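You operate a simulated robot arm through the tools that you are given. There is no shell and no other tool. Be economical: measure what you need, move in short steps, check, and stop when the job is done.

Carry out the task below with a simulated two-armed robot. There is one attempt and no reset: what you move stays moved.

## Task
Put the roll of blue tape on the narrow table away on the middle shelf of the blue rack. Fetch the wide short white pipe from the top of the long blue cabinet and stand it on the red tray. Close the left door of the long blue cabinet. Put two of the black chocks from the top of the blue bench with a grey top on the top of the side stand. Fetch the green tag that says "26" from the top of the blue bench with a grey top and set it on the shelf under the blue board. Put the red tag on the top of the blue bench with a grey top away on the inside of the wide grey tag tray. Open the drawer with a green handle, take the green cap and put it in the inside of the drawer with a green handle and shut the handle again. Any order will do. Set down upright: wide short white pipe.

Only the result counts: the job must be done as asked and must still hold three seconds after the hand-in. Knocking over, shifting, dropping, spilling or breaking anything else fails it. Lids that push on must go on centred and level and be pressed home; caps that screw on are set level and turned clockwise until they are tight.

## Robot
Two 7-joint arms with two-finger parallel grippers on one trunk, on a base that drives. Base frame: it is fixed to the floor where the robot stands at the start and does not move with it; the origin is under the middle of the robot, x ahead of it, y to its left, z up; the surface under the hand at the start is at about z = 300. Lengths are in mm, angles in rad, forces in N, time in s.
The left shoulder is at the start at [20, 138, 1225], the right one opposite. Places, roughly: black chock (8x5x4 cm) [-4300, 5900, 800]; drawer with a green handle [-4200, 5600, 600]; green cap (5x5x3 cm) [-2000, 5600, 400]; green tag [-4000, 6000, 750]; inside of the drawer with a green handle [-4200, 5700, 600]; inside of the wide grey tag tray (32x12 cm) [-5660, 1360, 800]; left door of the long blue cabinet [-300, -1500, 400]; middle shelf of the blue rack [8900, -3400, 900]; red tag (8x5x2 cm) [-4300, 5700, 800]; red tray (9x11x2 cm) [0, -800, 800]; roll of blue tape (7x7x5 cm) [500, -100, 700]; shelf under the blue board (90x20 cm) [-2800, 3220, 540]; top of the side stand [-2000, 5600, 800]; wide short white pipe (5x5x8 cm) [200, -700, 800]. Payload 1.57 kg a hand.
Tool frame (each hand has its own): the origin (TCP) lies between the finger pads and is the grasp point; the fingertips stand 30 mm ahead of it; z points along the fingers, y is the line along which they close. The gripper opens to 80 mm. The fingers are 17 mm wide and 12 mm thick; the gripper's body (40 by 82 mm) begins 80 mm behind the TCP.
Orientation is that of the tool frame in the base frame, as [roll, pitch, yaw] about the fixed x, y, z axes, in that order (R = Rz(yaw) Ry(pitch) Rx(roll)). With the fingers straight down and closing along the base's y, the tool's x points along the base's -x, its y along +y and its z along -z.

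## Interface
- The arms move only by the tool move_arm. It takes "left_targets", "right_targets" or both (then of equal length, played together; a hand with none holds still); each is a list of rows, each a list of 7 numbers: the shift along the tool's x, y, z in units of 30 mm (1.0 is 30 mm), then the turn, a rotation vector about the tool's x, y, z in units of 5 degrees (1.0 is 5 degrees), then the gripper command, from -1 (fully open) to 1 (shut), values between in proportion. In form: [[tx, ty, tz, wx, wy, wz, jaw], ...]. A call has 1 to 12 rows; each row shifts and turns the commanded pose from where the row before left it, along the tool's axes as they then stand. A call with a number of a shift or a turn outside -1 to 1 is refused whole. A row lasts 0.2 s, in which the tool goes at most 50 mm and 0.15 rad; a call with a longer step from one row to the next is refused whole, and so is a gripper value outside its range. Where a pose cannot be reached the arm comes as near as it can. A force on the tool above 40 N (or 10 N above the force at the start of the call, whichever is more), or a blocked arm, ends the call early, and 0.2 s more pass. The fingers move at their own pace (about 45 mm/s each) and stop on an object; they squeeze with about 37 N. The grip force told is the motor's: it shows also when the fingers shut on nothing. Time passes only in rows, and 0.2 s behind the last, so rows that do not move let the fingers close. It gives the time, the measured TCP pose, the force on the tool (base axes), the opening and the grip force at its end, in the units of the frame above (readings bear some noise), with the torque about the TCP (base axes, N m) and any sound that the robot's microphone picked up, and new pictures: "views" is both (left out), scene, wrist or none (wrist: the cameras of the hands that moved).
- Cameras (640 x 400 px; columns grow to the right, rows downward): "scene" is now at [166.2, 1, 1220.6]; the picture's right is [-0.19, -0.98, 0.00], its down [0.56, -0.11, -0.82] and it looks along [0.81, -0.16, 0.57] (base axes); focal length 214 px, centre (320, 200). "left" rides on the left gripper at [72, 7, -122] in its tool frame; the picture's right is [-0.09, 1.00, 0.00], its down [-0.84, -0.08, -0.54] and it looks along [-0.54, -0.05, 0.84] (tool axes); focal length 238 px, centre (320, 200). "right" rides on the right gripper at [72, -7, -122] in its tool frame; the picture's right is [0.09, 1.00, 0.00], its down [-0.84, 0.08, -0.54] and it looks along [-0.54, 0.05, 0.84] (tool axes); focal length 238 px, centre (320, 200). There is no depth. A picture from a camera that has moved, and an enlarged one, comes with that camera's place and axes in the base frame and with its lens. The place of the scene camera against the robot may be out by one fixed shift of up to 25 mm in any direction.
- slide_trunk(by): slides the trunk up (or, below 0, down) by that many mm; the arms and the scene camera ride with it, the base frame stays. It gives what a move gives, with no picture.
- steer(legs): drives the robot by 1 to 6 legs, each [ahead, left, turn to the left] in mm, mm and rad, along the robot's own axes; the way and the turn of a leg run together, so that a leg with both is an arc; at most 1500 mm and 3.142 rad a leg. The arms and the cameras ride along, it lands a little off, and it stops where it bumps. It gives what a move gives, and a new picture of the scene camera.
- aim_head(pan, tilt): turns the head with the scene camera to pan (to the left, within 1.047 rad either way) and tilt (down, from -0.506 to 1.204), counted from straight ahead of the robot. It gives what a move gives, and a new picture of the scene camera.
- close_up(camera, box): a new picture of the part [left, top, right, bottom] of that camera's present view, enlarged. The clock stands still meanwhile.
- sign_off(): hands the job in; it is judged then, once.

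Work in short steps. Places have to be worked out from the pictures, the camera data and where the tool is seen: move nearer, look again, correct. Check each grasp and each placing, and mend what went wrong. You have 493 turns and 360 pictures in all, those below and enlarged ones among them. Open the grippers and draw the arms clear of the work before you hand the job in, unless the task says otherwise; then end with one line.

The tools are called after "Request:" as name(argument=value, ...) on one line, values as JSON. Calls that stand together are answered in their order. move_arm: Moves the arms, as the interface text tells. Its arguments: {"type":"object","properties":{"left_targets":{"type":"array","items":{"type":"array","items":{"type":"number"}}},"right_targets":{"type":"array","items":{"type":"array","items":{"type":"number"}}},"views":{"type":"string","enum":["both","scene","wrist","none"]}},"required":[]} The other tools are called the same way: slide_trunk (by) slides the trunk up or down; steer (legs) drives the base; aim_head (pan, tilt) turns the head that bears the scene camera; close_up (camera, box) takes an enlarged picture of a part of a camera's view; sign_off () hands the job in.

At the start:

```text
time: 0.0
left_ee_pos: [277.0, 39.7, 1042.3]
left_tool_rot: [2.839, 0.176, -3.103]
left_ft_force: [93.1, 30.8, -167.6]
left_moment: [1.12, -4.72, -0.45]
left_width: 79.9
left_finger_force: 0.1
right_ee_pos: [217.0, -273.4, 1024.6]
right_tool_rot: [-3.141, 0.0, -3.139]
right_ft_force: [0.1, -0.3, -0.4]
right_moment: [-0.02, 0.03, 0.0]
right_width: 80.1
right_finger_force: 0.1
trunk travel left (down, up): [-600.0, 640.0]
robot x, y, heading: [-0.8, -0.9, -0.0]
head pan, tilt: [-0.171, 1.201]
```

scene: 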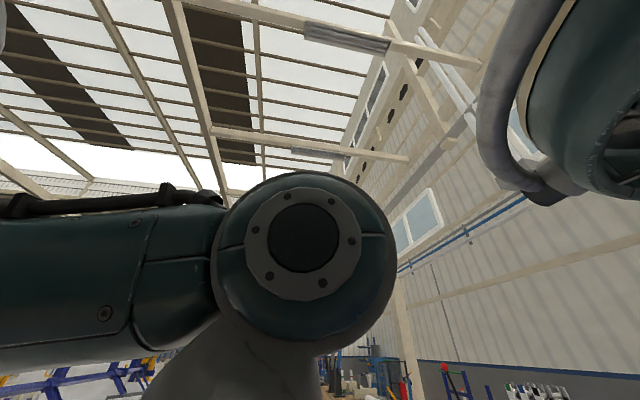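
right: 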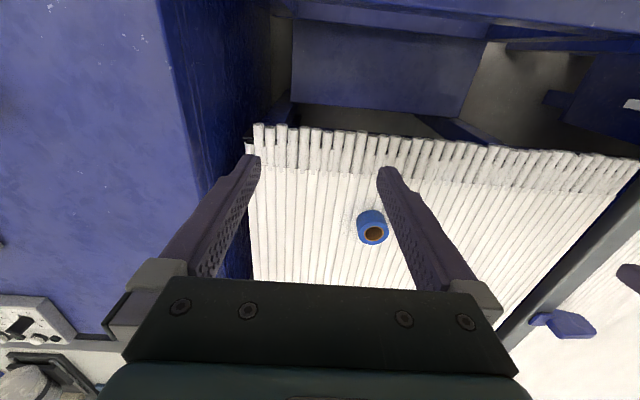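
left: 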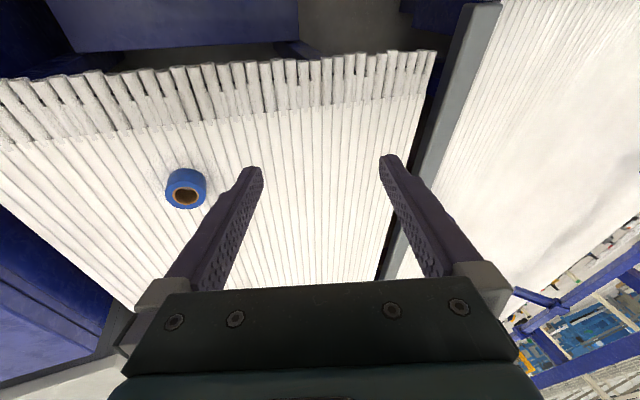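

The scene camera looks at the roof although its tilt reads 1.2, and the left tool shows a strong force. I'll try the head at a different tilt to learn how it works.

Request:
aim_head(pan=0, tilt=0.6)

```text
time: 1.0
left_ee_pos: [281.1, 43.6, 1041.1]
left_tool_rot: [2.831, 0.187, -3.101]
left_ft_force: [54.4, 49.7, -79.4]
left_moment: [-3.95, -0.89, -3.27]
left_width: 80.3
left_finger_force: 0.1
right_ee_pos: [217.6, -273.6, 1023.9]
right_tool_rot: [-3.139, 0.001, 3.141]
right_ft_force: [0.0, 0.2, -0.4]
right_moment: [0.04, 0.01, 0.0]
right_width: 80.1
right_finger_force: 0.0
trunk travel left (down, up): [-600.0, 640.0]
robot x, y, heading: [-0.2, 1.2, -0.0]
head pan, tilt: [0.0, 0.6]
camera scene: at [171.2, 8.8, 1217.2], right [-0.06, -1.0, 0.0], down [0.52, -0.03, -0.85], along [0.85, -0.05, 0.52], focal length 214 px, centre (320, 200)
```

scene: 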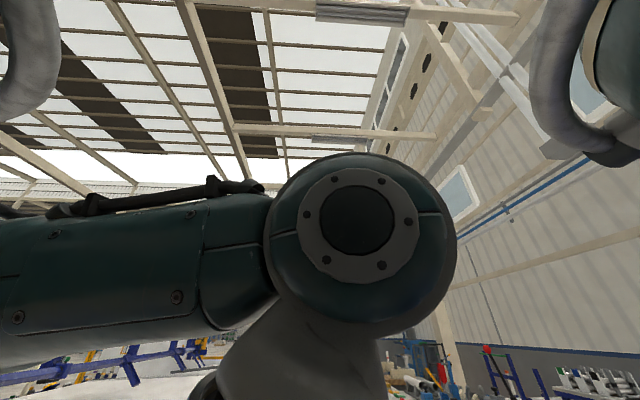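

The left arm presses against the head and holds it up. I'll move the left hand out to the left and slightly forward.

Request:
move_arm(left_targets=[[0, 1, 0, 0, 0, 0, -1], [0, 1, 0, 0, 0, 0, -1], [0, 1, 0, 0, 0, 0, -1], [0, 1, 0, 0, 0, 0, -1], [0, 1, 0, 0, 0, 0, -1], [0, 1, 0, 0, 0, 0, -1]], views="scene")

```text
time: 1.4
left_ee_pos: [283.6, 57.8, 1043.9]
left_tool_rot: [2.851, 0.208, -3.056]
left_ft_force: [49.5, -8.8, -79.9]
left_moment: [3.65, -2.07, 2.44]
left_width: 80.1
left_finger_force: 0.0
right_ee_pos: [217.2, -272.5, 1024.0]
right_tool_rot: [3.141, 0.0, 3.141]
right_ft_force: [-0.5, -0.3, 1.1]
right_moment: [0.03, 0.0, -0.01]
right_width: 79.9
right_finger_force: 0.2
trunk travel left (down, up): [-600.0, 640.0]
robot x, y, heading: [-1.6, 1.0, 0.002]
head pan, tilt: [0.0, 0.6]
stopped in row 1 (left hand): the force on the tool passed its limit at 136 N (the readings are from after the stop); the commanded pose is now the measured one
camera scene: at [171.7, 14.4, 1216.7], right [0.03, -1.0, 0.0], down [0.52, 0.02, -0.86], along [0.86, 0.03, 0.52], focal length 214 px, centre (320, 200)
```

scene: 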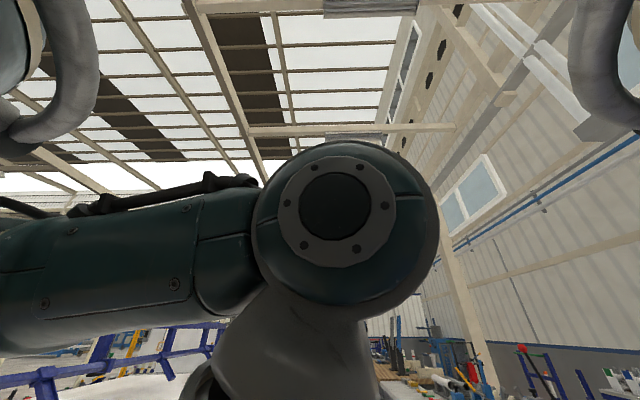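

I'll lift the head so it stops pressing, then move the arm.

Request:
aim_head(pan=-0.5, tilt=-0.5)

Request:
move_arm(left_targets=[[-1, 0, 0, 0, 0, 0, -1], [-1, 0, 0, 0, 0, 0, -1], [-1, 0.5, 0, 0, 0, 0, -1], [0, 1, 0, 0, 0, 0, -1], [0, 1, 0, 0, 0, 0, -1], [0, 1, 0, 0, 0, 0, -1]], views="scene")

```text
time: 2.7
left_ee_pos: [285.1, 56.1, 1044.9]
left_tool_rot: [2.864, 0.22, -3.037]
left_ft_force: [70.7, -78.5, -76.9]
left_moment: [12.74, 1.37, 10.28]
left_width: 80.0
left_finger_force: 0.1
right_ee_pos: [217.9, -273.9, 1023.2]
right_tool_rot: [-3.138, 0.001, 3.141]
right_ft_force: [0.1, -0.5, 0.7]
right_moment: [0.02, -0.01, -0.03]
right_width: 80.0
right_finger_force: 0.1
trunk travel left (down, up): [-600.0, 640.0]
robot x, y, heading: [-3.4, 2.6, 0.001]
head pan, tilt: [-0.499, -0.499]
camera scene: at [166.0, -1.3, 1220.3], right [-0.23, -0.97, 0.0], down [0.55, -0.13, -0.82], along [0.8, -0.19, 0.57], focal length 214 px, centre (320, 200)
```

scene: 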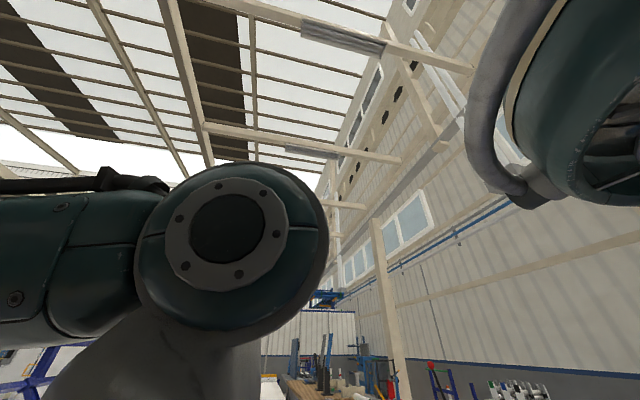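

```text
time: 4.1
left_ee_pos: [355.1, 163.1, 1094.0]
left_tool_rot: [2.851, 0.199, -3.072]
left_ft_force: [0.1, -0.2, 0.3]
left_moment: [-0.04, -0.01, -0.03]
left_width: 79.9
left_finger_force: 0.0
right_ee_pos: [218.6, -272.1, 1024.2]
right_tool_rot: [-3.138, -0.001, -3.141]
right_ft_force: [0.3, -0.1, 0.4]
right_moment: [0.01, 0.0, 0.0]
right_width: 80.0
right_finger_force: 0.1
trunk travel left (down, up): [-600.0, 640.0]
robot x, y, heading: [-3.5, -1.9, 0.001]
head pan, tilt: [-0.499, -0.499]
camera scene: at [166.5, -19.5, 1213.8], right [-0.48, -0.88, 0.0], down [0.42, -0.23, -0.88], along [0.77, -0.42, 0.48], focal length 214 px, centre (320, 200)
```

scene: 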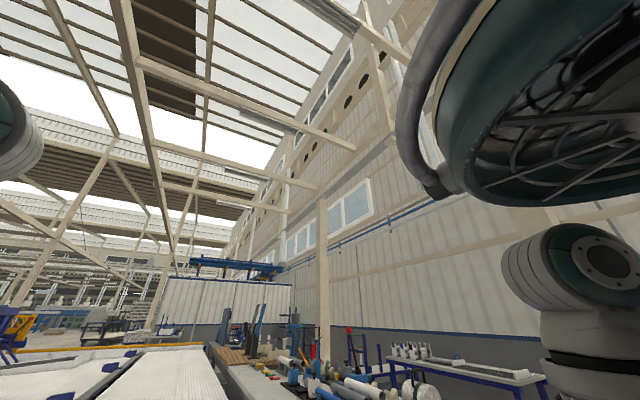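

Free now: no force on the left hand. I'll aim the head down-right to view the table and the surroundings.

Request:
aim_head(pan=-0.3, tilt=0.7)

Request:
aim_head(pan=-1.0, tilt=0.5)

```text
time: 5.5
left_ee_pos: [353.5, 162.4, 1093.8]
left_tool_rot: [2.853, 0.199, -3.072]
left_ft_force: [-0.3, 0.3, -0.2]
left_moment: [-0.03, 0.0, -0.02]
left_width: 79.9
left_finger_force: 0.0
right_ee_pos: [217.1, -273.8, 1024.0]
right_tool_rot: [-3.14, 0.0, -3.14]
right_ft_force: [-0.3, -0.2, -0.4]
right_moment: [0.0, 0.01, -0.03]
right_width: 80.1
right_finger_force: 0.1
trunk travel left (down, up): [-600.0, 640.0]
robot x, y, heading: [-0.4, 1.0, 0.002]
head pan, tilt: [-0.3, 0.7]
camera scene: at [188.8, -12.7, 1110.0], right [-0.3, -0.96, 0.0], down [-0.61, 0.19, -0.77], along [0.73, -0.23, -0.64], focal length 214 px, centre (320, 200)
```

scene: 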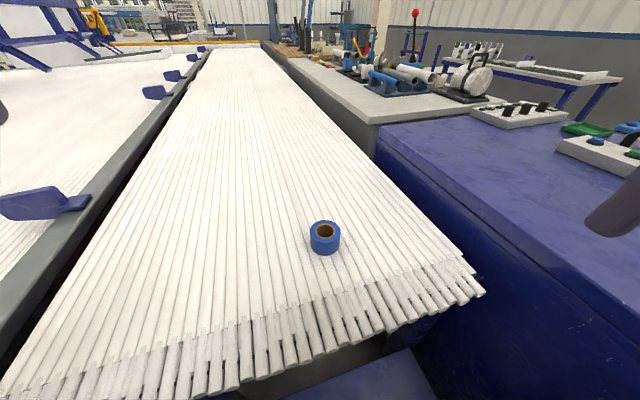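

```text
time: 6.6
left_ee_pos: [353.9, 162.5, 1092.6]
left_tool_rot: [2.852, 0.199, -3.072]
left_ft_force: [-0.8, -0.5, -0.6]
left_moment: [0.01, 0.02, 0.02]
left_width: 80.0
left_finger_force: 0.1
right_ee_pos: [218.4, -272.5, 1025.6]
right_tool_rot: [-3.14, 0.0, -3.141]
right_ft_force: [0.1, -0.2, -0.8]
right_moment: [-0.05, 0.03, 0.01]
right_width: 80.0
right_finger_force: 0.2
trunk travel left (down, up): [-600.0, 640.0]
robot x, y, heading: [1.2, -0.7, -0.004]
head pan, tilt: [-1.0, 0.499]
camera scene: at [156.9, -64.0, 1127.6], right [-0.84, -0.54, 0.0], down [-0.26, 0.4, -0.88], along [0.47, -0.74, -0.48], focal length 214 px, centre (320, 200)
```

scene: 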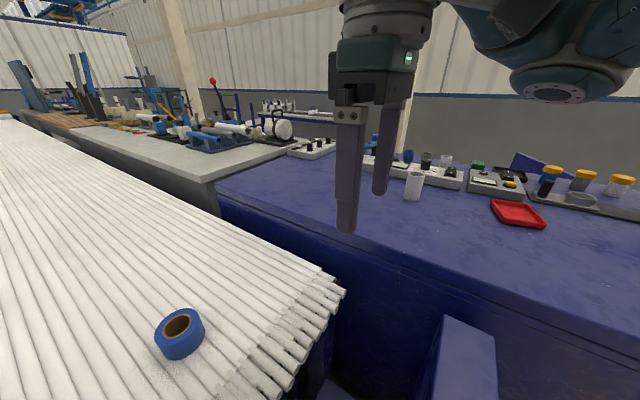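

The tape, the pipe and the red tray are in view. I'll turn right towards the cabinet to see it squarely.

Request:
steer(legs=[[0, 0, -1.57]])

Request:
aim_head(pan=0, tilt=0.75)

```text
time: 10.9
left_ee_pos: [150.6, -360.0, 1093.0]
left_tool_rot: [2.852, 0.199, 1.605]
left_ft_force: [0.5, 0.1, -0.2]
left_moment: [-0.02, 0.05, 0.01]
left_width: 80.0
left_finger_force: 0.0
right_ee_pos: [-280.4, -208.6, 1023.9]
right_tool_rot: [-3.139, 0.001, 1.535]
right_ft_force: [0.5, -0.7, 0.1]
right_moment: [-0.02, 0.02, -0.02]
right_width: 80.2
right_finger_force: 0.0
trunk travel left (down, up): [-600.0, 640.0]
robot x, y, heading: [-1.8, -0.1, -1.605]
head pan, tilt: [-1.0, 0.499]
camera scene: at [-73.9, -133.8, 1127.6], right [-0.51, 0.86, 0.0], down [0.41, 0.24, -0.88], along [-0.75, -0.45, -0.48], focal length 214 px, centre (320, 200)
```

scene: 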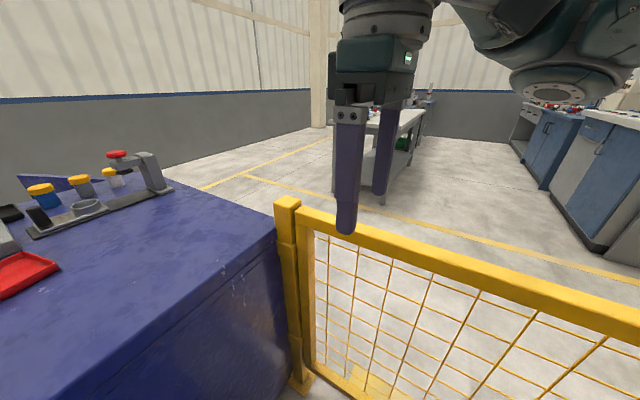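

```text
time: 12.2
left_ee_pos: [151.3, -360.1, 1092.4]
left_tool_rot: [2.853, 0.2, 1.607]
left_ft_force: [0.4, 0.5, 0.0]
left_moment: [-0.04, 0.02, -0.03]
left_width: 80.1
left_finger_force: 0.2
right_ee_pos: [-281.2, -207.5, 1023.9]
right_tool_rot: [-3.14, 0.0, 1.534]
right_ft_force: [0.4, 0.7, -0.5]
right_moment: [0.03, 0.01, 0.02]
right_width: 79.9
right_finger_force: 0.2
trunk travel left (down, up): [-600.0, 640.0]
robot x, y, heading: [-1.1, 2.6, -1.603]
head pan, tilt: [0.0, 0.75]
camera scene: at [1.4, -170.1, 1105.7], right [-1.0, 0.04, 0.0], down [0.02, 0.68, -0.73], along [-0.03, -0.73, -0.68], focal length 214 px, centre (320, 200)
```

scene: 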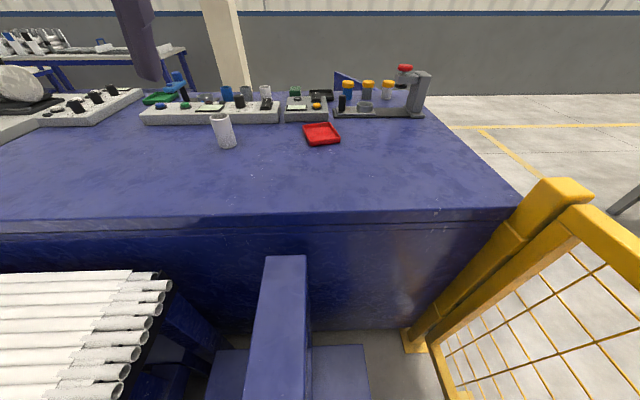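

There is a blue post in front of me that I can't identify yet. I'll look straight down to see what it is.

Request:
aim_head(pan=0, tilt=1.2)

```text
time: 13.1
left_ee_pos: [149.3, -358.9, 1093.0]
left_tool_rot: [2.852, 0.199, 1.608]
left_ft_force: [-0.1, -0.2, -0.3]
left_moment: [-0.03, 0.0, -0.01]
left_width: 80.0
left_finger_force: 0.2
right_ee_pos: [-280.6, -208.2, 1024.1]
right_tool_rot: [-3.14, 0.0, 1.536]
right_ft_force: [0.0, 0.3, -0.1]
right_moment: [0.02, -0.02, 0.02]
right_width: 80.2
right_finger_force: 0.1
trunk travel left (down, up): [-600.0, 640.0]
robot x, y, heading: [-1.5, -2.2, -1.604]
head pan, tilt: [0.0, 1.201]
camera scene: at [2.4, -143.3, 1074.0], right [-1.0, 0.03, 0.0], down [0.03, 0.93, -0.36], along [-0.01, -0.36, -0.93], focal length 214 px, centre (320, 200)
```

scene: 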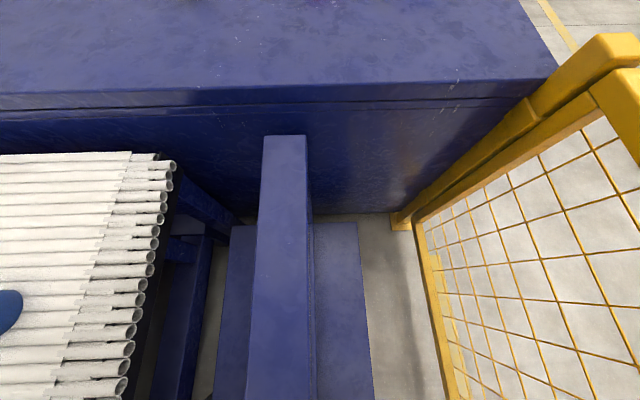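

The blue beam belongs to the surroundings, the cabinet edge is near y=-450 with its top at z≈790. The pipe is near (256,-755) and the tray near (-26,-822). I'll drive 150 mm closer.

Request:
steer(legs=[[150, 0, 0.03]])

Request:
aim_head(pan=0.2, tilt=0.7)

```text
time: 14.4
left_ee_pos: [156.3, -503.8, 1092.3]
left_tool_rot: [2.853, 0.198, 1.638]
left_ft_force: [-0.4, -0.7, -0.3]
left_moment: [0.01, 0.0, -0.02]
left_width: 80.0
left_finger_force: 0.2
right_ee_pos: [-277.1, -364.7, 1024.4]
right_tool_rot: [-3.141, 0.0, 1.567]
right_ft_force: [-0.1, -0.4, -0.4]
right_moment: [-0.01, 0.0, 0.0]
right_width: 80.3
right_finger_force: 0.1
trunk travel left (down, up): [-600.0, 640.0]
robot x, y, heading: [-5.3, -150.8, -1.576]
head pan, tilt: [0.0, 1.201]
camera scene: at [4.2, -292.1, 1074.0], right [-1.0, 0.0, 0.0], down [0.0, 0.93, -0.36], along [0.0, -0.36, -0.93], focal length 214 px, centre (320, 200)
```

scene: 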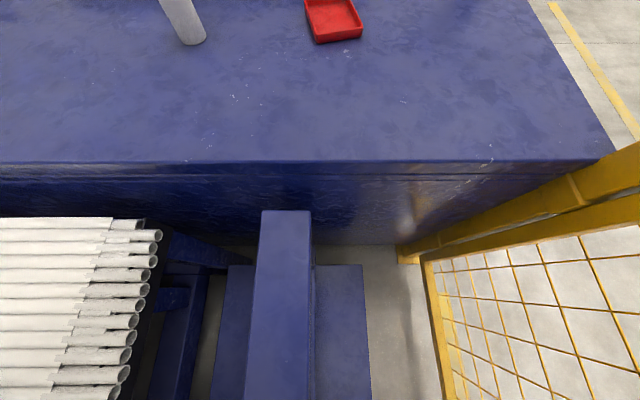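

```text
time: 15.3
left_ee_pos: [158.0, -502.4, 1092.5]
left_tool_rot: [2.853, 0.196, 1.637]
left_ft_force: [-0.1, -0.3, 0.3]
left_moment: [-0.01, -0.02, -0.02]
left_width: 80.3
left_finger_force: 0.0
right_ee_pos: [-276.9, -364.3, 1024.4]
right_tool_rot: [-3.139, -0.001, 1.568]
right_ft_force: [0.4, 0.4, 0.4]
right_moment: [0.0, -0.01, 0.03]
right_width: 80.1
right_finger_force: 0.0
trunk travel left (down, up): [-600.0, 640.0]
robot x, y, heading: [-3.8, -147.0, -1.573]
head pan, tilt: [0.201, 0.7]
camera scene: at [21.0, -319.3, 1109.8], right [-0.98, -0.19, 0.0], down [-0.13, 0.63, -0.76], along [0.15, -0.75, -0.64], focal length 214 px, centre (320, 200)
```

scene: 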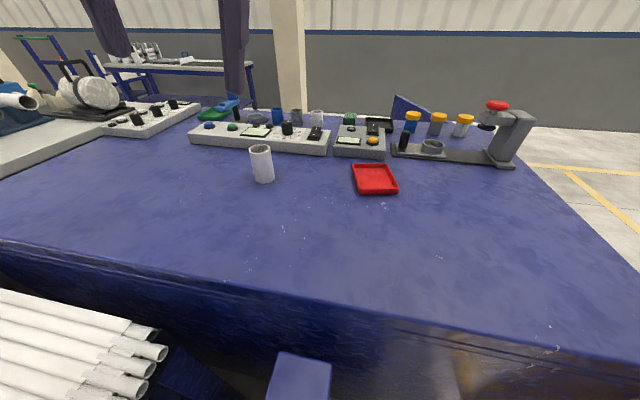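

Measured: cabinet top z≈792, pipe about (255,-740), tray about (-29,-790). I'll straighten the left hand and bring it above the pipe.

Request:
move_arm(left_targets=[[0, 0, 0, 0.83, 0, 0, -1], [0, 0, 0, 0.83, 0, 0, -1], [0, 0, 0, 0.83, 0, 0, -1], [0, 0, 0, 0.83, 0, 0, -1], [0, 0, 0, 0, 0.75, 0, -1], [0, 0, 0, 0, 0.75, 0, -1], [0, 0, 0, 0, 0.75, 0, -1], [0, 0, 0, 0, 0, 0.77, -1]], views="none")

Request:
move_arm(left_targets=[[-1, 0.4, 0, 0, 0, 0, -1], [-1, 0.4, 0, 0, 0, 0, -1], [-1, 0.4, 0, 0, 0, 0, -1], [-1, 0.4, 0, 0, 0, 0, -1], [-1, 0.4, 0, 0, 0, 0, -1], [-0.5, 0.4, 0, 0, 0, 0, -1]], views="wrist")

```text
time: 17.1
left_ee_pos: [157.1, -504.1, 1093.7]
left_tool_rot: [-3.141, 0.002, 1.568]
left_ft_force: [0.2, -0.6, 0.3]
left_moment: [-0.02, -0.01, 0.0]
left_width: 79.9
left_finger_force: 0.1
right_ee_pos: [-276.7, -365.0, 1023.8]
right_tool_rot: [-3.139, -0.001, 1.567]
right_ft_force: [0.5, -0.3, 0.2]
right_moment: [-0.02, 0.03, -0.01]
right_width: 80.2
right_finger_force: 0.0
trunk travel left (down, up): [-600.0, 640.0]
robot x, y, heading: [-0.4, -146.5, -1.572]
head pan, tilt: [0.201, 0.7]
```

```text
time: 18.8
left_ee_pos: [226.3, -612.8, 1050.2]
left_tool_rot: [-3.142, -0.086, 1.582]
left_ft_force: [0.1, 0.0, 1.4]
left_moment: [0.0, -0.01, 0.0]
left_width: 80.0
left_finger_force: 0.0
left hand out of reach, approached as far as the arm can: row 5, 6
right_ee_pos: [-278.2, -364.5, 1024.4]
right_tool_rot: [-3.141, 0.0, 1.567]
right_ft_force: [-0.1, -0.2, -0.3]
right_moment: [0.03, 0.03, -0.04]
right_width: 79.9
right_finger_force: 0.0
trunk travel left (down, up): [-600.0, 640.0]
robot x, y, heading: [0.2, -150.9, -1.573]
head pan, tilt: [0.201, 0.7]
stopped in row 6 (left hand): the arm was blocked; the commanded pose is now the measured one
camera left: at [231.1, -551.0, 1176.8], right [1.0, -0.08, -0.01], down [-0.07, -0.88, 0.47], along [-0.04, -0.47, -0.88], focal length 238 px, centre (320, 200)
```

left: 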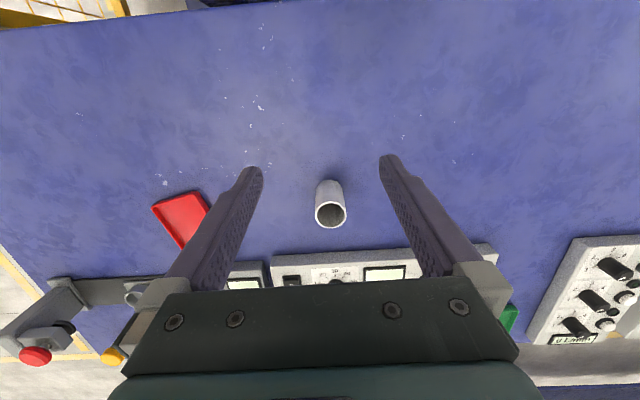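

The reach is shorter than needed, so I'll drive closer in a small step, checking for bumps.

Request:
steer(legs=[[130, 0, 0]])

```text
time: 20.0
left_ee_pos: [224.6, -742.9, 1049.7]
left_tool_rot: [-3.141, -0.085, 1.581]
left_ft_force: [-0.2, 0.6, 0.1]
left_moment: [0.02, 0.0, -0.01]
left_width: 79.9
left_finger_force: 0.0
right_ee_pos: [-276.5, -494.1, 1023.5]
right_tool_rot: [-3.139, 0.001, 1.567]
right_ft_force: [0.0, -0.4, 0.6]
right_moment: [0.04, -0.01, 0.04]
right_width: 80.1
right_finger_force: 0.1
trunk travel left (down, up): [-600.0, 640.0]
robot x, y, heading: [-2.4, -281.4, -1.578]
head pan, tilt: [0.201, 0.7]
camera scene: at [20.3, -449.1, 1109.9], right [-0.98, -0.19, 0.0], down [-0.13, 0.63, -0.77], along [0.15, -0.75, -0.64], focal length 214 px, centre (320, 200)
```

scene: 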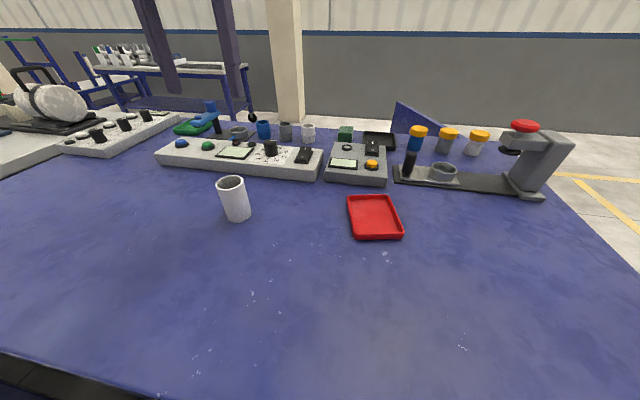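

The wrist picture puts the pipe at about (232,-742). The hand is right over it, so I'll level the tool and lower it partway, then look.

Request:
move_arm(left_targets=[[0, 0, 0, 0, -0.97, 0.1, -1], [0, 0.2, 1, 0, 0, 0, -1], [0, 0, 1, 0, 0, 0, -1], [0, 0, 1, 0, 0, 0, -1]], views="wrist")

```text
time: 21.0
left_ee_pos: [233.0, -754.9, 961.4]
left_tool_rot: [3.14, 0.004, 1.575]
left_ft_force: [-0.1, -0.4, 0.3]
left_moment: [-0.05, 0.0, 0.02]
left_width: 80.0
left_finger_force: 0.1
left hand out of reach, approached as far as the arm can: row 1
right_ee_pos: [-278.2, -494.7, 1024.8]
right_tool_rot: [-3.14, 0.0, 1.567]
right_ft_force: [0.3, -0.8, 0.1]
right_moment: [-0.02, 0.01, -0.03]
right_width: 79.9
right_finger_force: 0.1
trunk travel left (down, up): [-600.0, 640.0]
robot x, y, heading: [-4.3, -278.0, -1.57]
head pan, tilt: [0.201, 0.7]
camera left: at [238.8, -684.6, 1082.9], right [1.0, -0.09, 0.0], down [-0.08, -0.84, 0.54], along [-0.05, -0.54, -0.84], focal length 238 px, centre (320, 200)
```

left: 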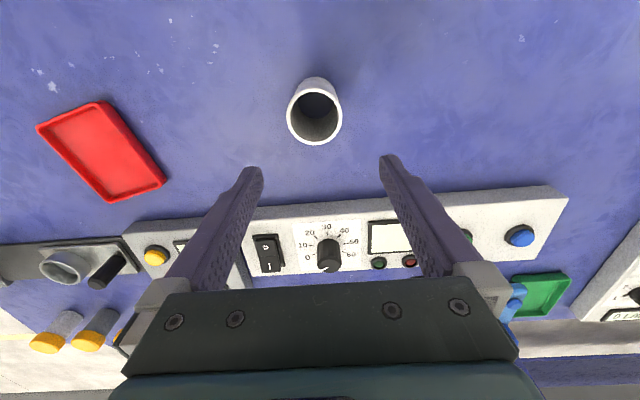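

The pipe centre is at about (230,-731). I'll shift 24 mm back towards me, lower to z≈848 and grip.

Request:
move_arm(left_targets=[[0.8, -0.1, 0, 0, 0, 0, -1], [0, 0, 1, 0, 0, 0, -1], [0, 0, 1, 0, 0, 0, -1], [0, 0, 1, 0, 0, 0, -1], [0, 0, 0.75, 0, 0, 0, -1], [0, 0, 0, 0, 0, 0, 1], [0, 0, 0, 0, 0, 0, 1], [0, 0, 0, 0, 0, 0, 1], [0, 0, 0, 0, 0, 0, 1]], views="wrist")

```text
time: 23.0
left_ee_pos: [233.8, -728.8, 852.6]
left_tool_rot: [-3.141, 0.0, 1.572]
left_ft_force: [-0.1, -0.2, 0.8]
left_moment: [-0.01, 0.0, -0.02]
left_width: 45.5
left_finger_force: 31.1
left hand out of reach, approached as far as the arm can: row 1, 2, 3, 4, 5
right_ee_pos: [-277.8, -493.5, 1024.3]
right_tool_rot: [-3.139, 0.0, 1.568]
right_ft_force: [1.0, 0.1, 0.1]
right_moment: [0.0, -0.01, 0.0]
right_width: 79.8
right_finger_force: 0.1
trunk travel left (down, up): [-600.0, 640.0]
robot x, y, heading: [-3.7, -280.6, -1.572]
head pan, tilt: [0.201, 0.7]
camera left: at [239.4, -657.0, 973.8], right [1.0, -0.09, 0.0], down [-0.08, -0.84, 0.54], along [-0.05, -0.54, -0.84], focal length 238 px, centre (320, 200)
```

left: 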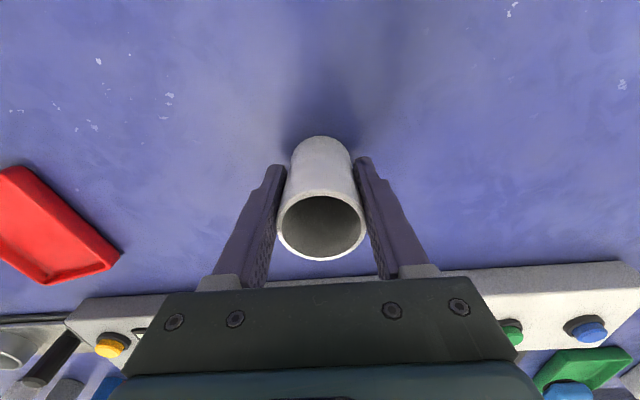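

Gripped (45 mm, 31 N). I'll lift it 60 mm and carry it over the tray at about (-44,-772).

Request:
move_arm(left_targets=[[0, 0, -1, 0, 0, 0, 1], [0, 0, -1, 0, 0, 0, 1], [0, -1, 0, 0, 0, 0, 1], [0, -1, 0, 0, 0, 0, 1], [0, -1, 0, 0, 0, 0, 1], [0, -1, 0, 0, 0, 0, 1], [0, -1, 0, 0, 0, 0, 1], [0, -1, 0, 0, 0, 0, 1]], views="both")

```text
time: 24.8
left_ee_pos: [60.5, -728.1, 912.1]
left_tool_rot: [-3.14, -0.002, 1.574]
left_ft_force: [-0.8, 0.2, -0.8]
left_moment: [0.01, 0.04, 0.01]
left_width: 45.2
left_finger_force: 37.1
left hand out of reach, approached as far as the arm can: row 1, 2, 6, 7, 8
right_ee_pos: [-278.2, -493.9, 1024.5]
right_tool_rot: [-3.14, 0.0, 1.568]
right_ft_force: [0.4, 0.4, -0.5]
right_moment: [0.03, 0.0, -0.01]
right_width: 80.0
right_finger_force: 0.0
trunk travel left (down, up): [-600.0, 640.0]
robot x, y, heading: [-5.3, -276.0, -1.576]
head pan, tilt: [0.201, 0.7]
camera scene: at [20.2, -448.9, 1109.9], right [-0.98, -0.19, 0.0], down [-0.13, 0.63, -0.76], along [0.15, -0.75, -0.64], focal length 214 px, centre (320, 200)
camera left: at [66.7, -656.7, 1034.6], right [1.0, -0.09, 0.0], down [-0.08, -0.84, 0.54], along [-0.05, -0.54, -0.84], focal length 238 px, centre (320, 200)
```

scene: 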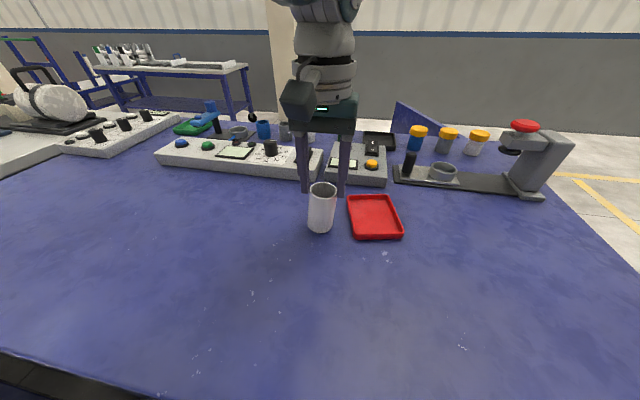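
left: 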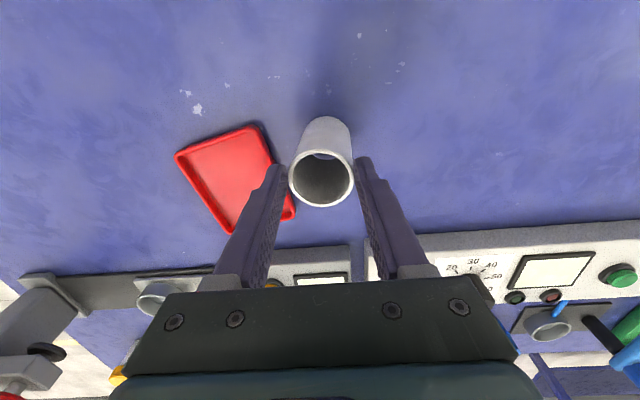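

The tray centre is now estimated at (-37,-773). I'll move over it.

Request:
move_arm(left_targets=[[-0.4, -0.82, 0, 0, 0, 0, 1], [-0.4, -0.82, 0, 0, 0, 0, 1], [-0.4, -0.82, 0, 0, 0, 0, 1], [-0.3, -0.82, 0, 0, 0, 0, 1]], views="both")

```text
time: 25.8
left_ee_pos: [-7.8, -704.8, 925.6]
left_tool_rot: [-3.141, -0.002, 1.574]
left_ft_force: [0.4, 0.9, -1.2]
left_moment: [0.0, 0.01, 0.03]
left_width: 44.8
left_finger_force: 36.9
left hand out of reach, approached as far as the arm can: row 1, 2, 3, 4
right_ee_pos: [-278.5, -494.5, 1024.1]
right_tool_rot: [-3.14, -0.001, 1.564]
right_ft_force: [0.0, 0.2, 0.3]
right_moment: [0.02, 0.03, -0.01]
right_width: 79.8
right_finger_force: 0.2
trunk travel left (down, up): [-600.0, 640.0]
robot x, y, heading: [-2.6, -278.7, -1.573]
head pan, tilt: [0.201, 0.7]
camera scene: at [20.1, -448.8, 1109.9], right [-0.98, -0.19, 0.0], down [-0.13, 0.63, -0.76], along [0.15, -0.75, -0.64], focal length 214 px, centre (320, 200)
camera left: at [-2.1, -633.4, 1047.0], right [1.0, -0.09, 0.0], down [-0.08, -0.84, 0.54], along [-0.05, -0.54, -0.84], focal length 238 px, centre (320, 200)
```

scene: 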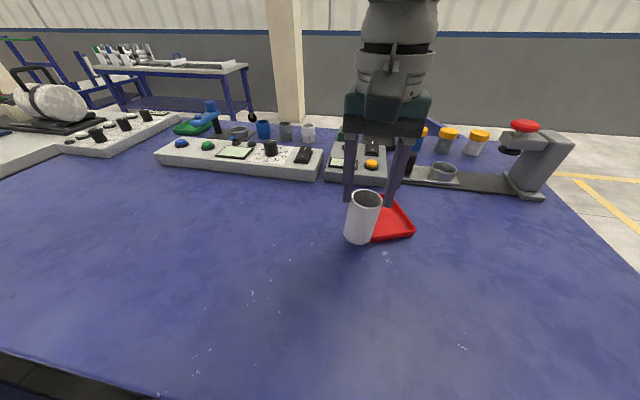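
left: 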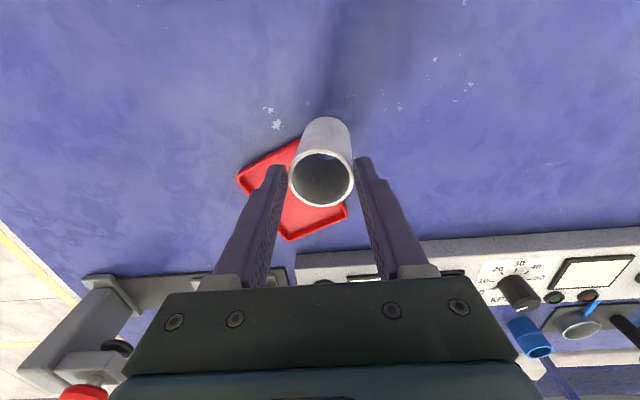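

The reach ends here, so I'll shift the robot 90 mm to its right and 50 mm forward, with the pipe held clear.

Request:
steer(legs=[[50, -90, 0]])

```text
time: 27.0
left_ee_pos: [-94.9, -754.6, 925.5]
left_tool_rot: [3.141, -0.001, 1.574]
left_ft_force: [-0.1, 0.5, -0.8]
left_moment: [0.0, -0.02, 0.02]
left_width: 45.2
left_finger_force: 36.8
right_ee_pos: [-365.7, -543.7, 1024.5]
right_tool_rot: [-3.139, -0.001, 1.566]
right_ft_force: [-0.4, -0.2, -0.3]
right_moment: [0.0, 0.02, 0.01]
right_width: 80.3
right_finger_force: 0.2
trunk travel left (down, up): [-600.0, 640.0]
robot x, y, heading: [-90.6, -328.8, -1.578]
head pan, tilt: [0.201, 0.7]
camera scene: at [-68.4, -499.2, 1109.9], right [-0.98, -0.19, 0.0], down [-0.13, 0.63, -0.76], along [0.15, -0.75, -0.64], focal length 214 px, centre (320, 200)
```

scene: 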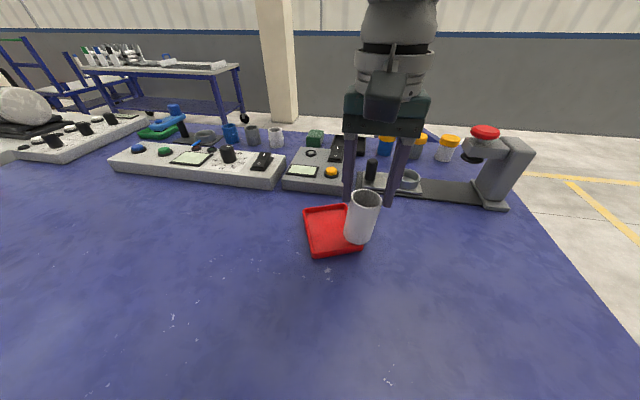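

Now the hand must go +57 mm in x and −18 mm in y to (-38,-773).

Request:
move_arm(left_targets=[[-0.3, 0.95, 0, 0, 0, 0, 1], [-0.3, 0.95, 0, 0, 0, 0, 1]], views="both")

```text
time: 27.6
left_ee_pos: [-39.0, -777.1, 924.8]
left_tool_rot: [3.14, -0.004, 1.572]
left_ft_force: [-0.4, 1.1, -0.9]
left_moment: [-0.02, -0.02, 0.0]
left_width: 45.2
left_finger_force: 37.3
left hand out of reach, approached as far as the arm can: row 2
right_ee_pos: [-365.8, -544.2, 1023.8]
right_tool_rot: [-3.141, 0.0, 1.565]
right_ft_force: [-1.1, -0.2, 0.9]
right_moment: [-0.02, -0.01, -0.02]
right_width: 79.9
right_finger_force: 0.1
trunk travel left (down, up): [-600.0, 640.0]
robot x, y, heading: [-95.4, -328.6, -1.578]
head pan, tilt: [0.201, 0.7]
camera scene: at [-68.1, -499.2, 1109.9], right [-0.98, -0.19, 0.0], down [-0.12, 0.63, -0.77], along [0.15, -0.75, -0.64], focal length 214 px, centre (320, 200)
camera left: at [-33.0, -705.0, 1045.9], right [1.0, -0.09, 0.0], down [-0.08, -0.84, 0.54], along [-0.05, -0.54, -0.84], focal length 238 px, centre (320, 200)
```

scene: 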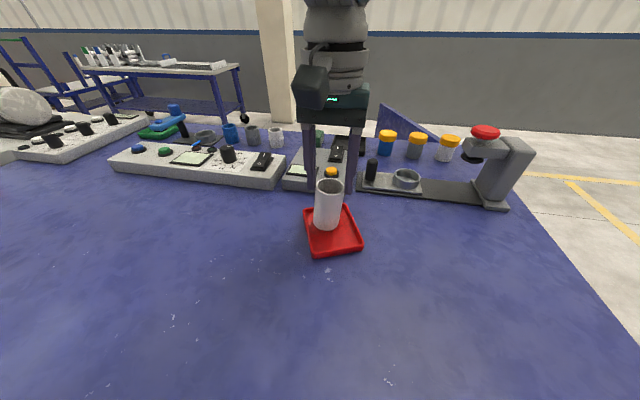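
left: 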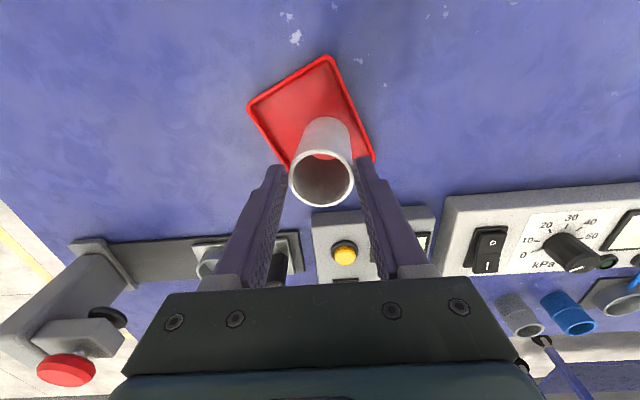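

The tray centre is about (-47,-769). I'll correct by 8 mm each way and lower until just above the tray floor.

Request:
move_arm(left_targets=[[0.27, -0.27, 0, 0, 0, 0, 1], [0, 0, 1, 0, 0, 0, 1], [0, 0, 0.9, 0, 0, 0, 1]], views="both")

```text
time: 28.4
left_ee_pos: [-45.3, -770.9, 881.3]
left_tool_rot: [-3.137, 0.028, 1.568]
left_ft_force: [0.0, -0.1, 20.7]
left_moment: [0.11, -0.25, 0.03]
left_width: 45.0
left_finger_force: 37.2
left hand out of reach, approached as far as the arm can: row 1, 2, 3
right_ee_pos: [-365.5, -546.2, 1023.6]
right_tool_rot: [3.141, 0.0, 1.565]
right_ft_force: [0.1, 0.2, -0.2]
right_moment: [0.01, -0.02, 0.0]
right_width: 79.8
right_finger_force: 0.0
trunk travel left (down, up): [-600.0, 640.0]
robot x, y, heading: [-88.5, -326.9, -1.567]
head pan, tilt: [0.201, 0.7]
stopped in row 3 (left hand): the force on the tool passed its limit at 68 N (the readings are from after the stop); the commanded pose is now the measured one
camera scene: at [-67.9, -500.4, 1110.0], right [-0.98, -0.19, 0.0], down [-0.12, 0.63, -0.77], along [0.15, -0.75, -0.64], focal length 214 px, centre (320, 200)
camera left: at [-38.7, -695.6, 1000.4], right [1.0, -0.09, 0.0], down [-0.08, -0.82, 0.57], along [-0.06, -0.56, -0.82], focal length 238 px, centre (320, 200)
```

scene: 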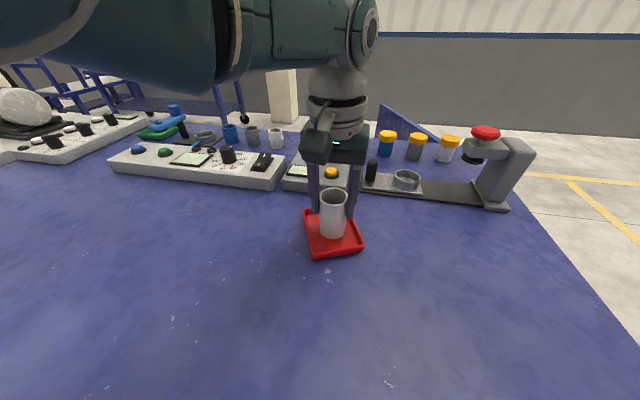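
left: 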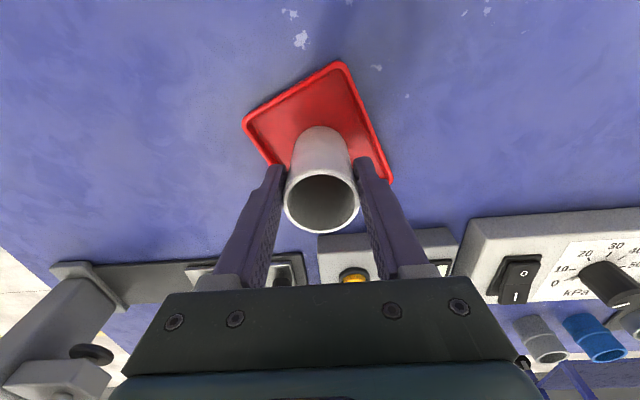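

Contact came earlier than expected at z=881 (base about 20–29 mm above the cabinet top). I'll look closely at how the pipe stands against the tray.

Request:
close_up(camera="scene", box=[270, 160, 400, 270])

Request:
close_up(camera="left", box=[220, 40, 420, 260])

```text
3.64 times, centred on (335, 215) of scene
camera zoom: at [-67.9, -500.4, 1110.0], right [-0.98, -0.19, 0.0], down [-0.12, 0.63, -0.77], along [0.15, -0.75, -0.64], focal length 780 px, centre (266, 146)
```

zoom: 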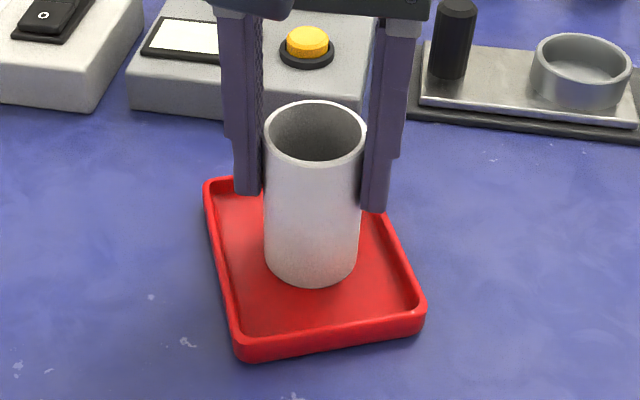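

```text
1.82 times, centred on (320, 150) of left
camera zoom: at [-38.7, -695.6, 1000.4], right [1.0, -0.09, 0.0], down [-0.08, -0.82, 0.57], along [-0.06, -0.56, -0.82], focal length 433 px, centre (320, 291)
```

zoom: 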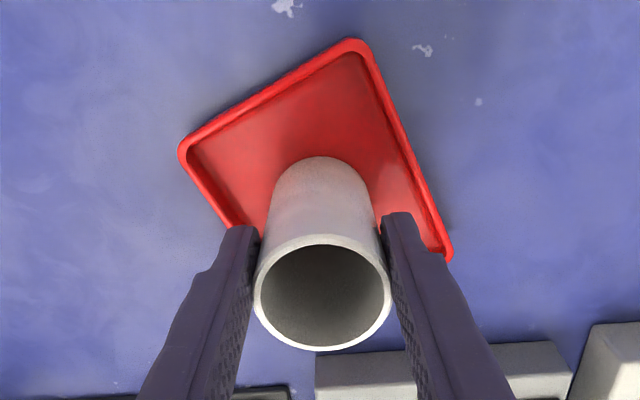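

The pipe slid up in the grip as it was pressed down (its rim is now nearer to the camera), so it is resting on the tray floor, well inside the rim. I'll open and rise.

Request:
move_arm(left_targets=[[0, 0, 0, 0, 0, 0, 0.3], [0, 0, 0, 0, 0, 0, -0.2], [0, 0, 0, 0, 0, 0, -0.6], [0, 0, 0, 0, 0, 0, -1], [0, 0, 0, 0, 0, 0, -1], [0, 0, -1, 0, 0, 0, -1], [0, 0, -1, 0, 0, 0, -1], [0, 0, -1, 0, 0, 0, -1], [0, 0, -1, 0, 0, 0, -1]], views="both")

```text
time: 30.4
left_ee_pos: [-42.6, -766.6, 998.0]
left_tool_rot: [-3.138, 0.017, 1.571]
left_ft_force: [-0.6, -0.7, -0.2]
left_moment: [0.01, 0.02, -0.01]
left_width: 79.9
left_finger_force: 0.1
right_ee_pos: [-366.2, -544.2, 1023.1]
right_tool_rot: [3.14, 0.0, 1.566]
right_ft_force: [0.4, -0.5, 0.1]
right_moment: [0.02, 0.03, -0.03]
right_width: 79.9
right_finger_force: 0.0
trunk travel left (down, up): [-600.0, 640.0]
robot x, y, heading: [-93.0, -327.6, -1.575]
head pan, tilt: [0.201, 0.7]
camera scene: at [-68.2, -499.2, 1109.9], right [-0.98, -0.19, 0.0], down [-0.12, 0.63, -0.77], along [0.15, -0.75, -0.64], focal length 214 px, centre (320, 200)
camera left: at [-35.8, -691.7, 1118.4], right [1.0, -0.09, 0.0], down [-0.08, -0.83, 0.56], along [-0.05, -0.55, -0.83], focal length 238 px, centre (320, 200)
```

scene: 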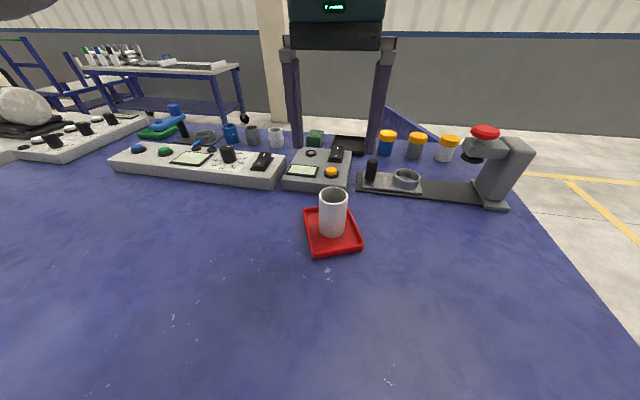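
left: 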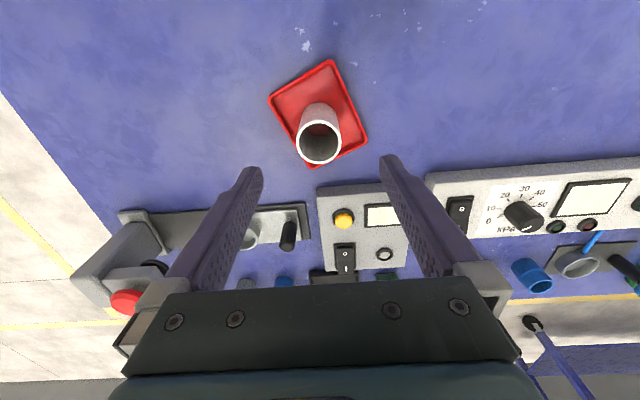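

The pipe stands upright in the tray. The open blue door seems to show beyond the cabinet's far side, near (-300,-1500). I'll back off and survey the way round.

Request:
steer(legs=[[-350, 0, 0]])

Request:
aim_head(pan=-0.9, tilt=0.4)

```text
time: 32.7
left_ee_pos: [-41.8, -424.2, 998.3]
left_tool_rot: [-3.138, 0.02, 1.57]
left_ft_force: [0.1, -0.3, -0.9]
left_moment: [0.01, 0.0, 0.02]
left_width: 80.0
left_finger_force: 0.1
right_ee_pos: [-365.2, -201.5, 1022.9]
right_tool_rot: [-3.141, 0.0, 1.564]
right_ft_force: [-0.3, 0.2, 0.2]
right_moment: [0.06, 0.01, 0.01]
right_width: 79.9
right_finger_force: 0.2
trunk travel left (down, up): [-600.0, 640.0]
robot x, y, heading: [-91.0, 12.8, -1.577]
head pan, tilt: [0.201, 0.7]
camera scene: at [-66.4, -156.7, 1109.9], right [-0.98, -0.19, 0.0], down [-0.12, 0.63, -0.76], along [0.15, -0.75, -0.64], focal length 214 px, centre (320, 200)
```

scene: 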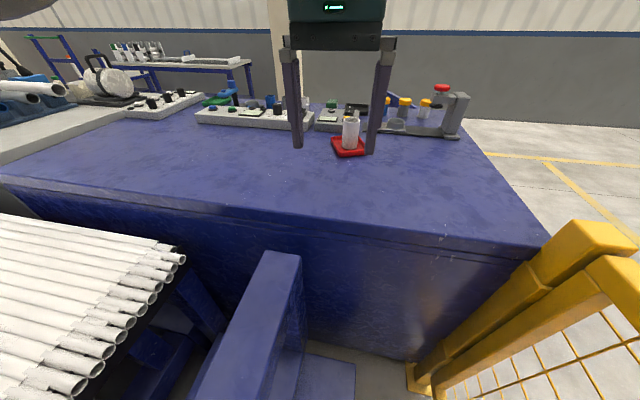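

```text
time: 34.0
left_ee_pos: [-40.6, -422.8, 999.2]
left_tool_rot: [-3.137, 0.017, 1.569]
left_ft_force: [-0.1, 0.5, -0.1]
left_moment: [0.0, 0.0, -0.02]
left_width: 80.3
left_finger_force: 0.0
right_ee_pos: [-363.3, -201.3, 1024.2]
right_tool_rot: [-3.141, 0.0, 1.565]
right_ft_force: [-0.6, -0.4, -0.3]
right_moment: [-0.01, 0.0, 0.01]
right_width: 79.9
right_finger_force: 0.0
trunk travel left (down, up): [-600.0, 640.0]
robot x, y, heading: [-88.6, 13.3, -1.581]
head pan, tilt: [-0.901, 0.4]
camera scene: at [-155.7, -130.5, 1136.7], right [-0.62, 0.79, 0.0], down [0.31, 0.24, -0.92], along [-0.73, -0.57, -0.39], focal length 214 px, centre (320, 200)
```

scene: 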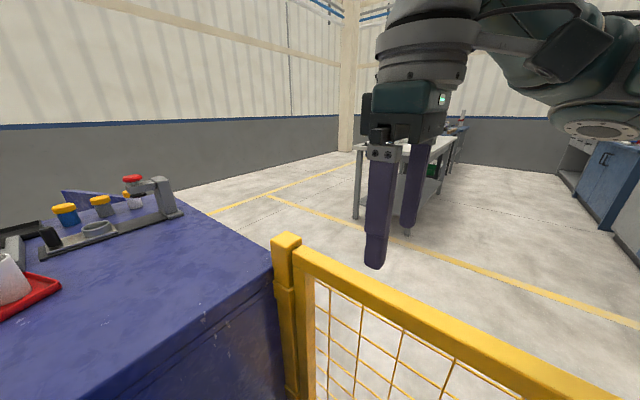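

I'll turn further right to see where the fence ends.

Request:
steer(legs=[[0, 0, -1.57]])

Request:
aim_head(pan=-0.4, tilt=0.3)

```text
time: 38.3
left_ee_pos: [-527.5, -27.5, 998.8]
left_tool_rot: [-3.135, 0.019, -0.022]
left_ft_force: [-0.4, -0.4, 0.0]
left_moment: [0.0, 0.06, 0.01]
left_width: 80.0
left_finger_force: 0.0
right_ee_pos: [-299.5, 292.7, 1023.9]
right_tool_rot: [-3.14, 0.0, -0.021]
right_ft_force: [-0.3, 0.5, 0.6]
right_moment: [-0.03, 0.02, 0.0]
right_width: 80.0
right_finger_force: 0.1
trunk travel left (down, up): [-600.0, 640.0]
robot x, y, heading: [-88.0, 13.2, 3.117]
head pan, tilt: [-0.901, 0.4]
camera scene: at [-237.5, 103.0, 1136.8], right [0.8, 0.6, 0.0], down [0.23, -0.31, -0.92], along [-0.55, 0.74, -0.39], focal length 214 px, centre (320, 200)
```

scene: 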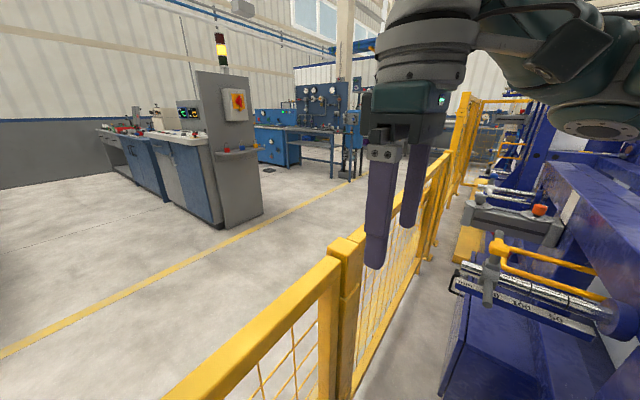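

```text
time: 39.2
left_ee_pos: [-528.2, -26.7, 997.9]
left_tool_rot: [-3.136, 0.019, -0.02]
left_ft_force: [-0.7, -0.4, -0.5]
left_moment: [-0.03, 0.0, 0.02]
left_width: 80.0
left_finger_force: 0.2
right_ee_pos: [-299.2, 292.2, 1024.0]
right_tool_rot: [-3.14, -0.001, -0.025]
right_ft_force: [-0.3, 0.2, -0.6]
right_moment: [0.02, 0.0, 0.02]
right_width: 80.0
right_finger_force: 0.1
trunk travel left (down, up): [-600.0, 640.0]
robot x, y, heading: [-91.5, 13.2, 3.115]
head pan, tilt: [-0.4, 0.3]
camera scene: at [-266.9, 67.5, 1146.0], right [0.41, 0.91, 0.0], down [0.27, -0.12, -0.96], along [-0.87, 0.39, -0.3], focal length 214 px, centre (320, 200)
```

scene: 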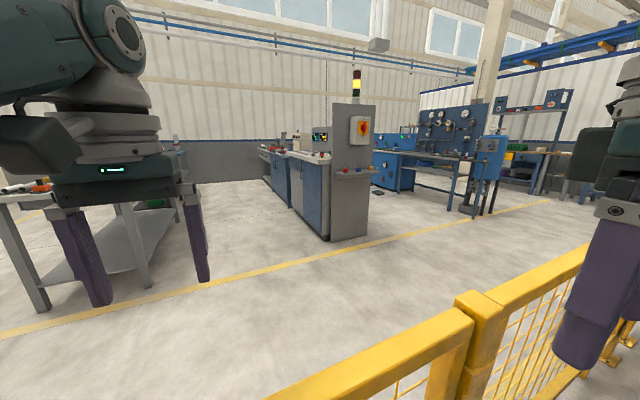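

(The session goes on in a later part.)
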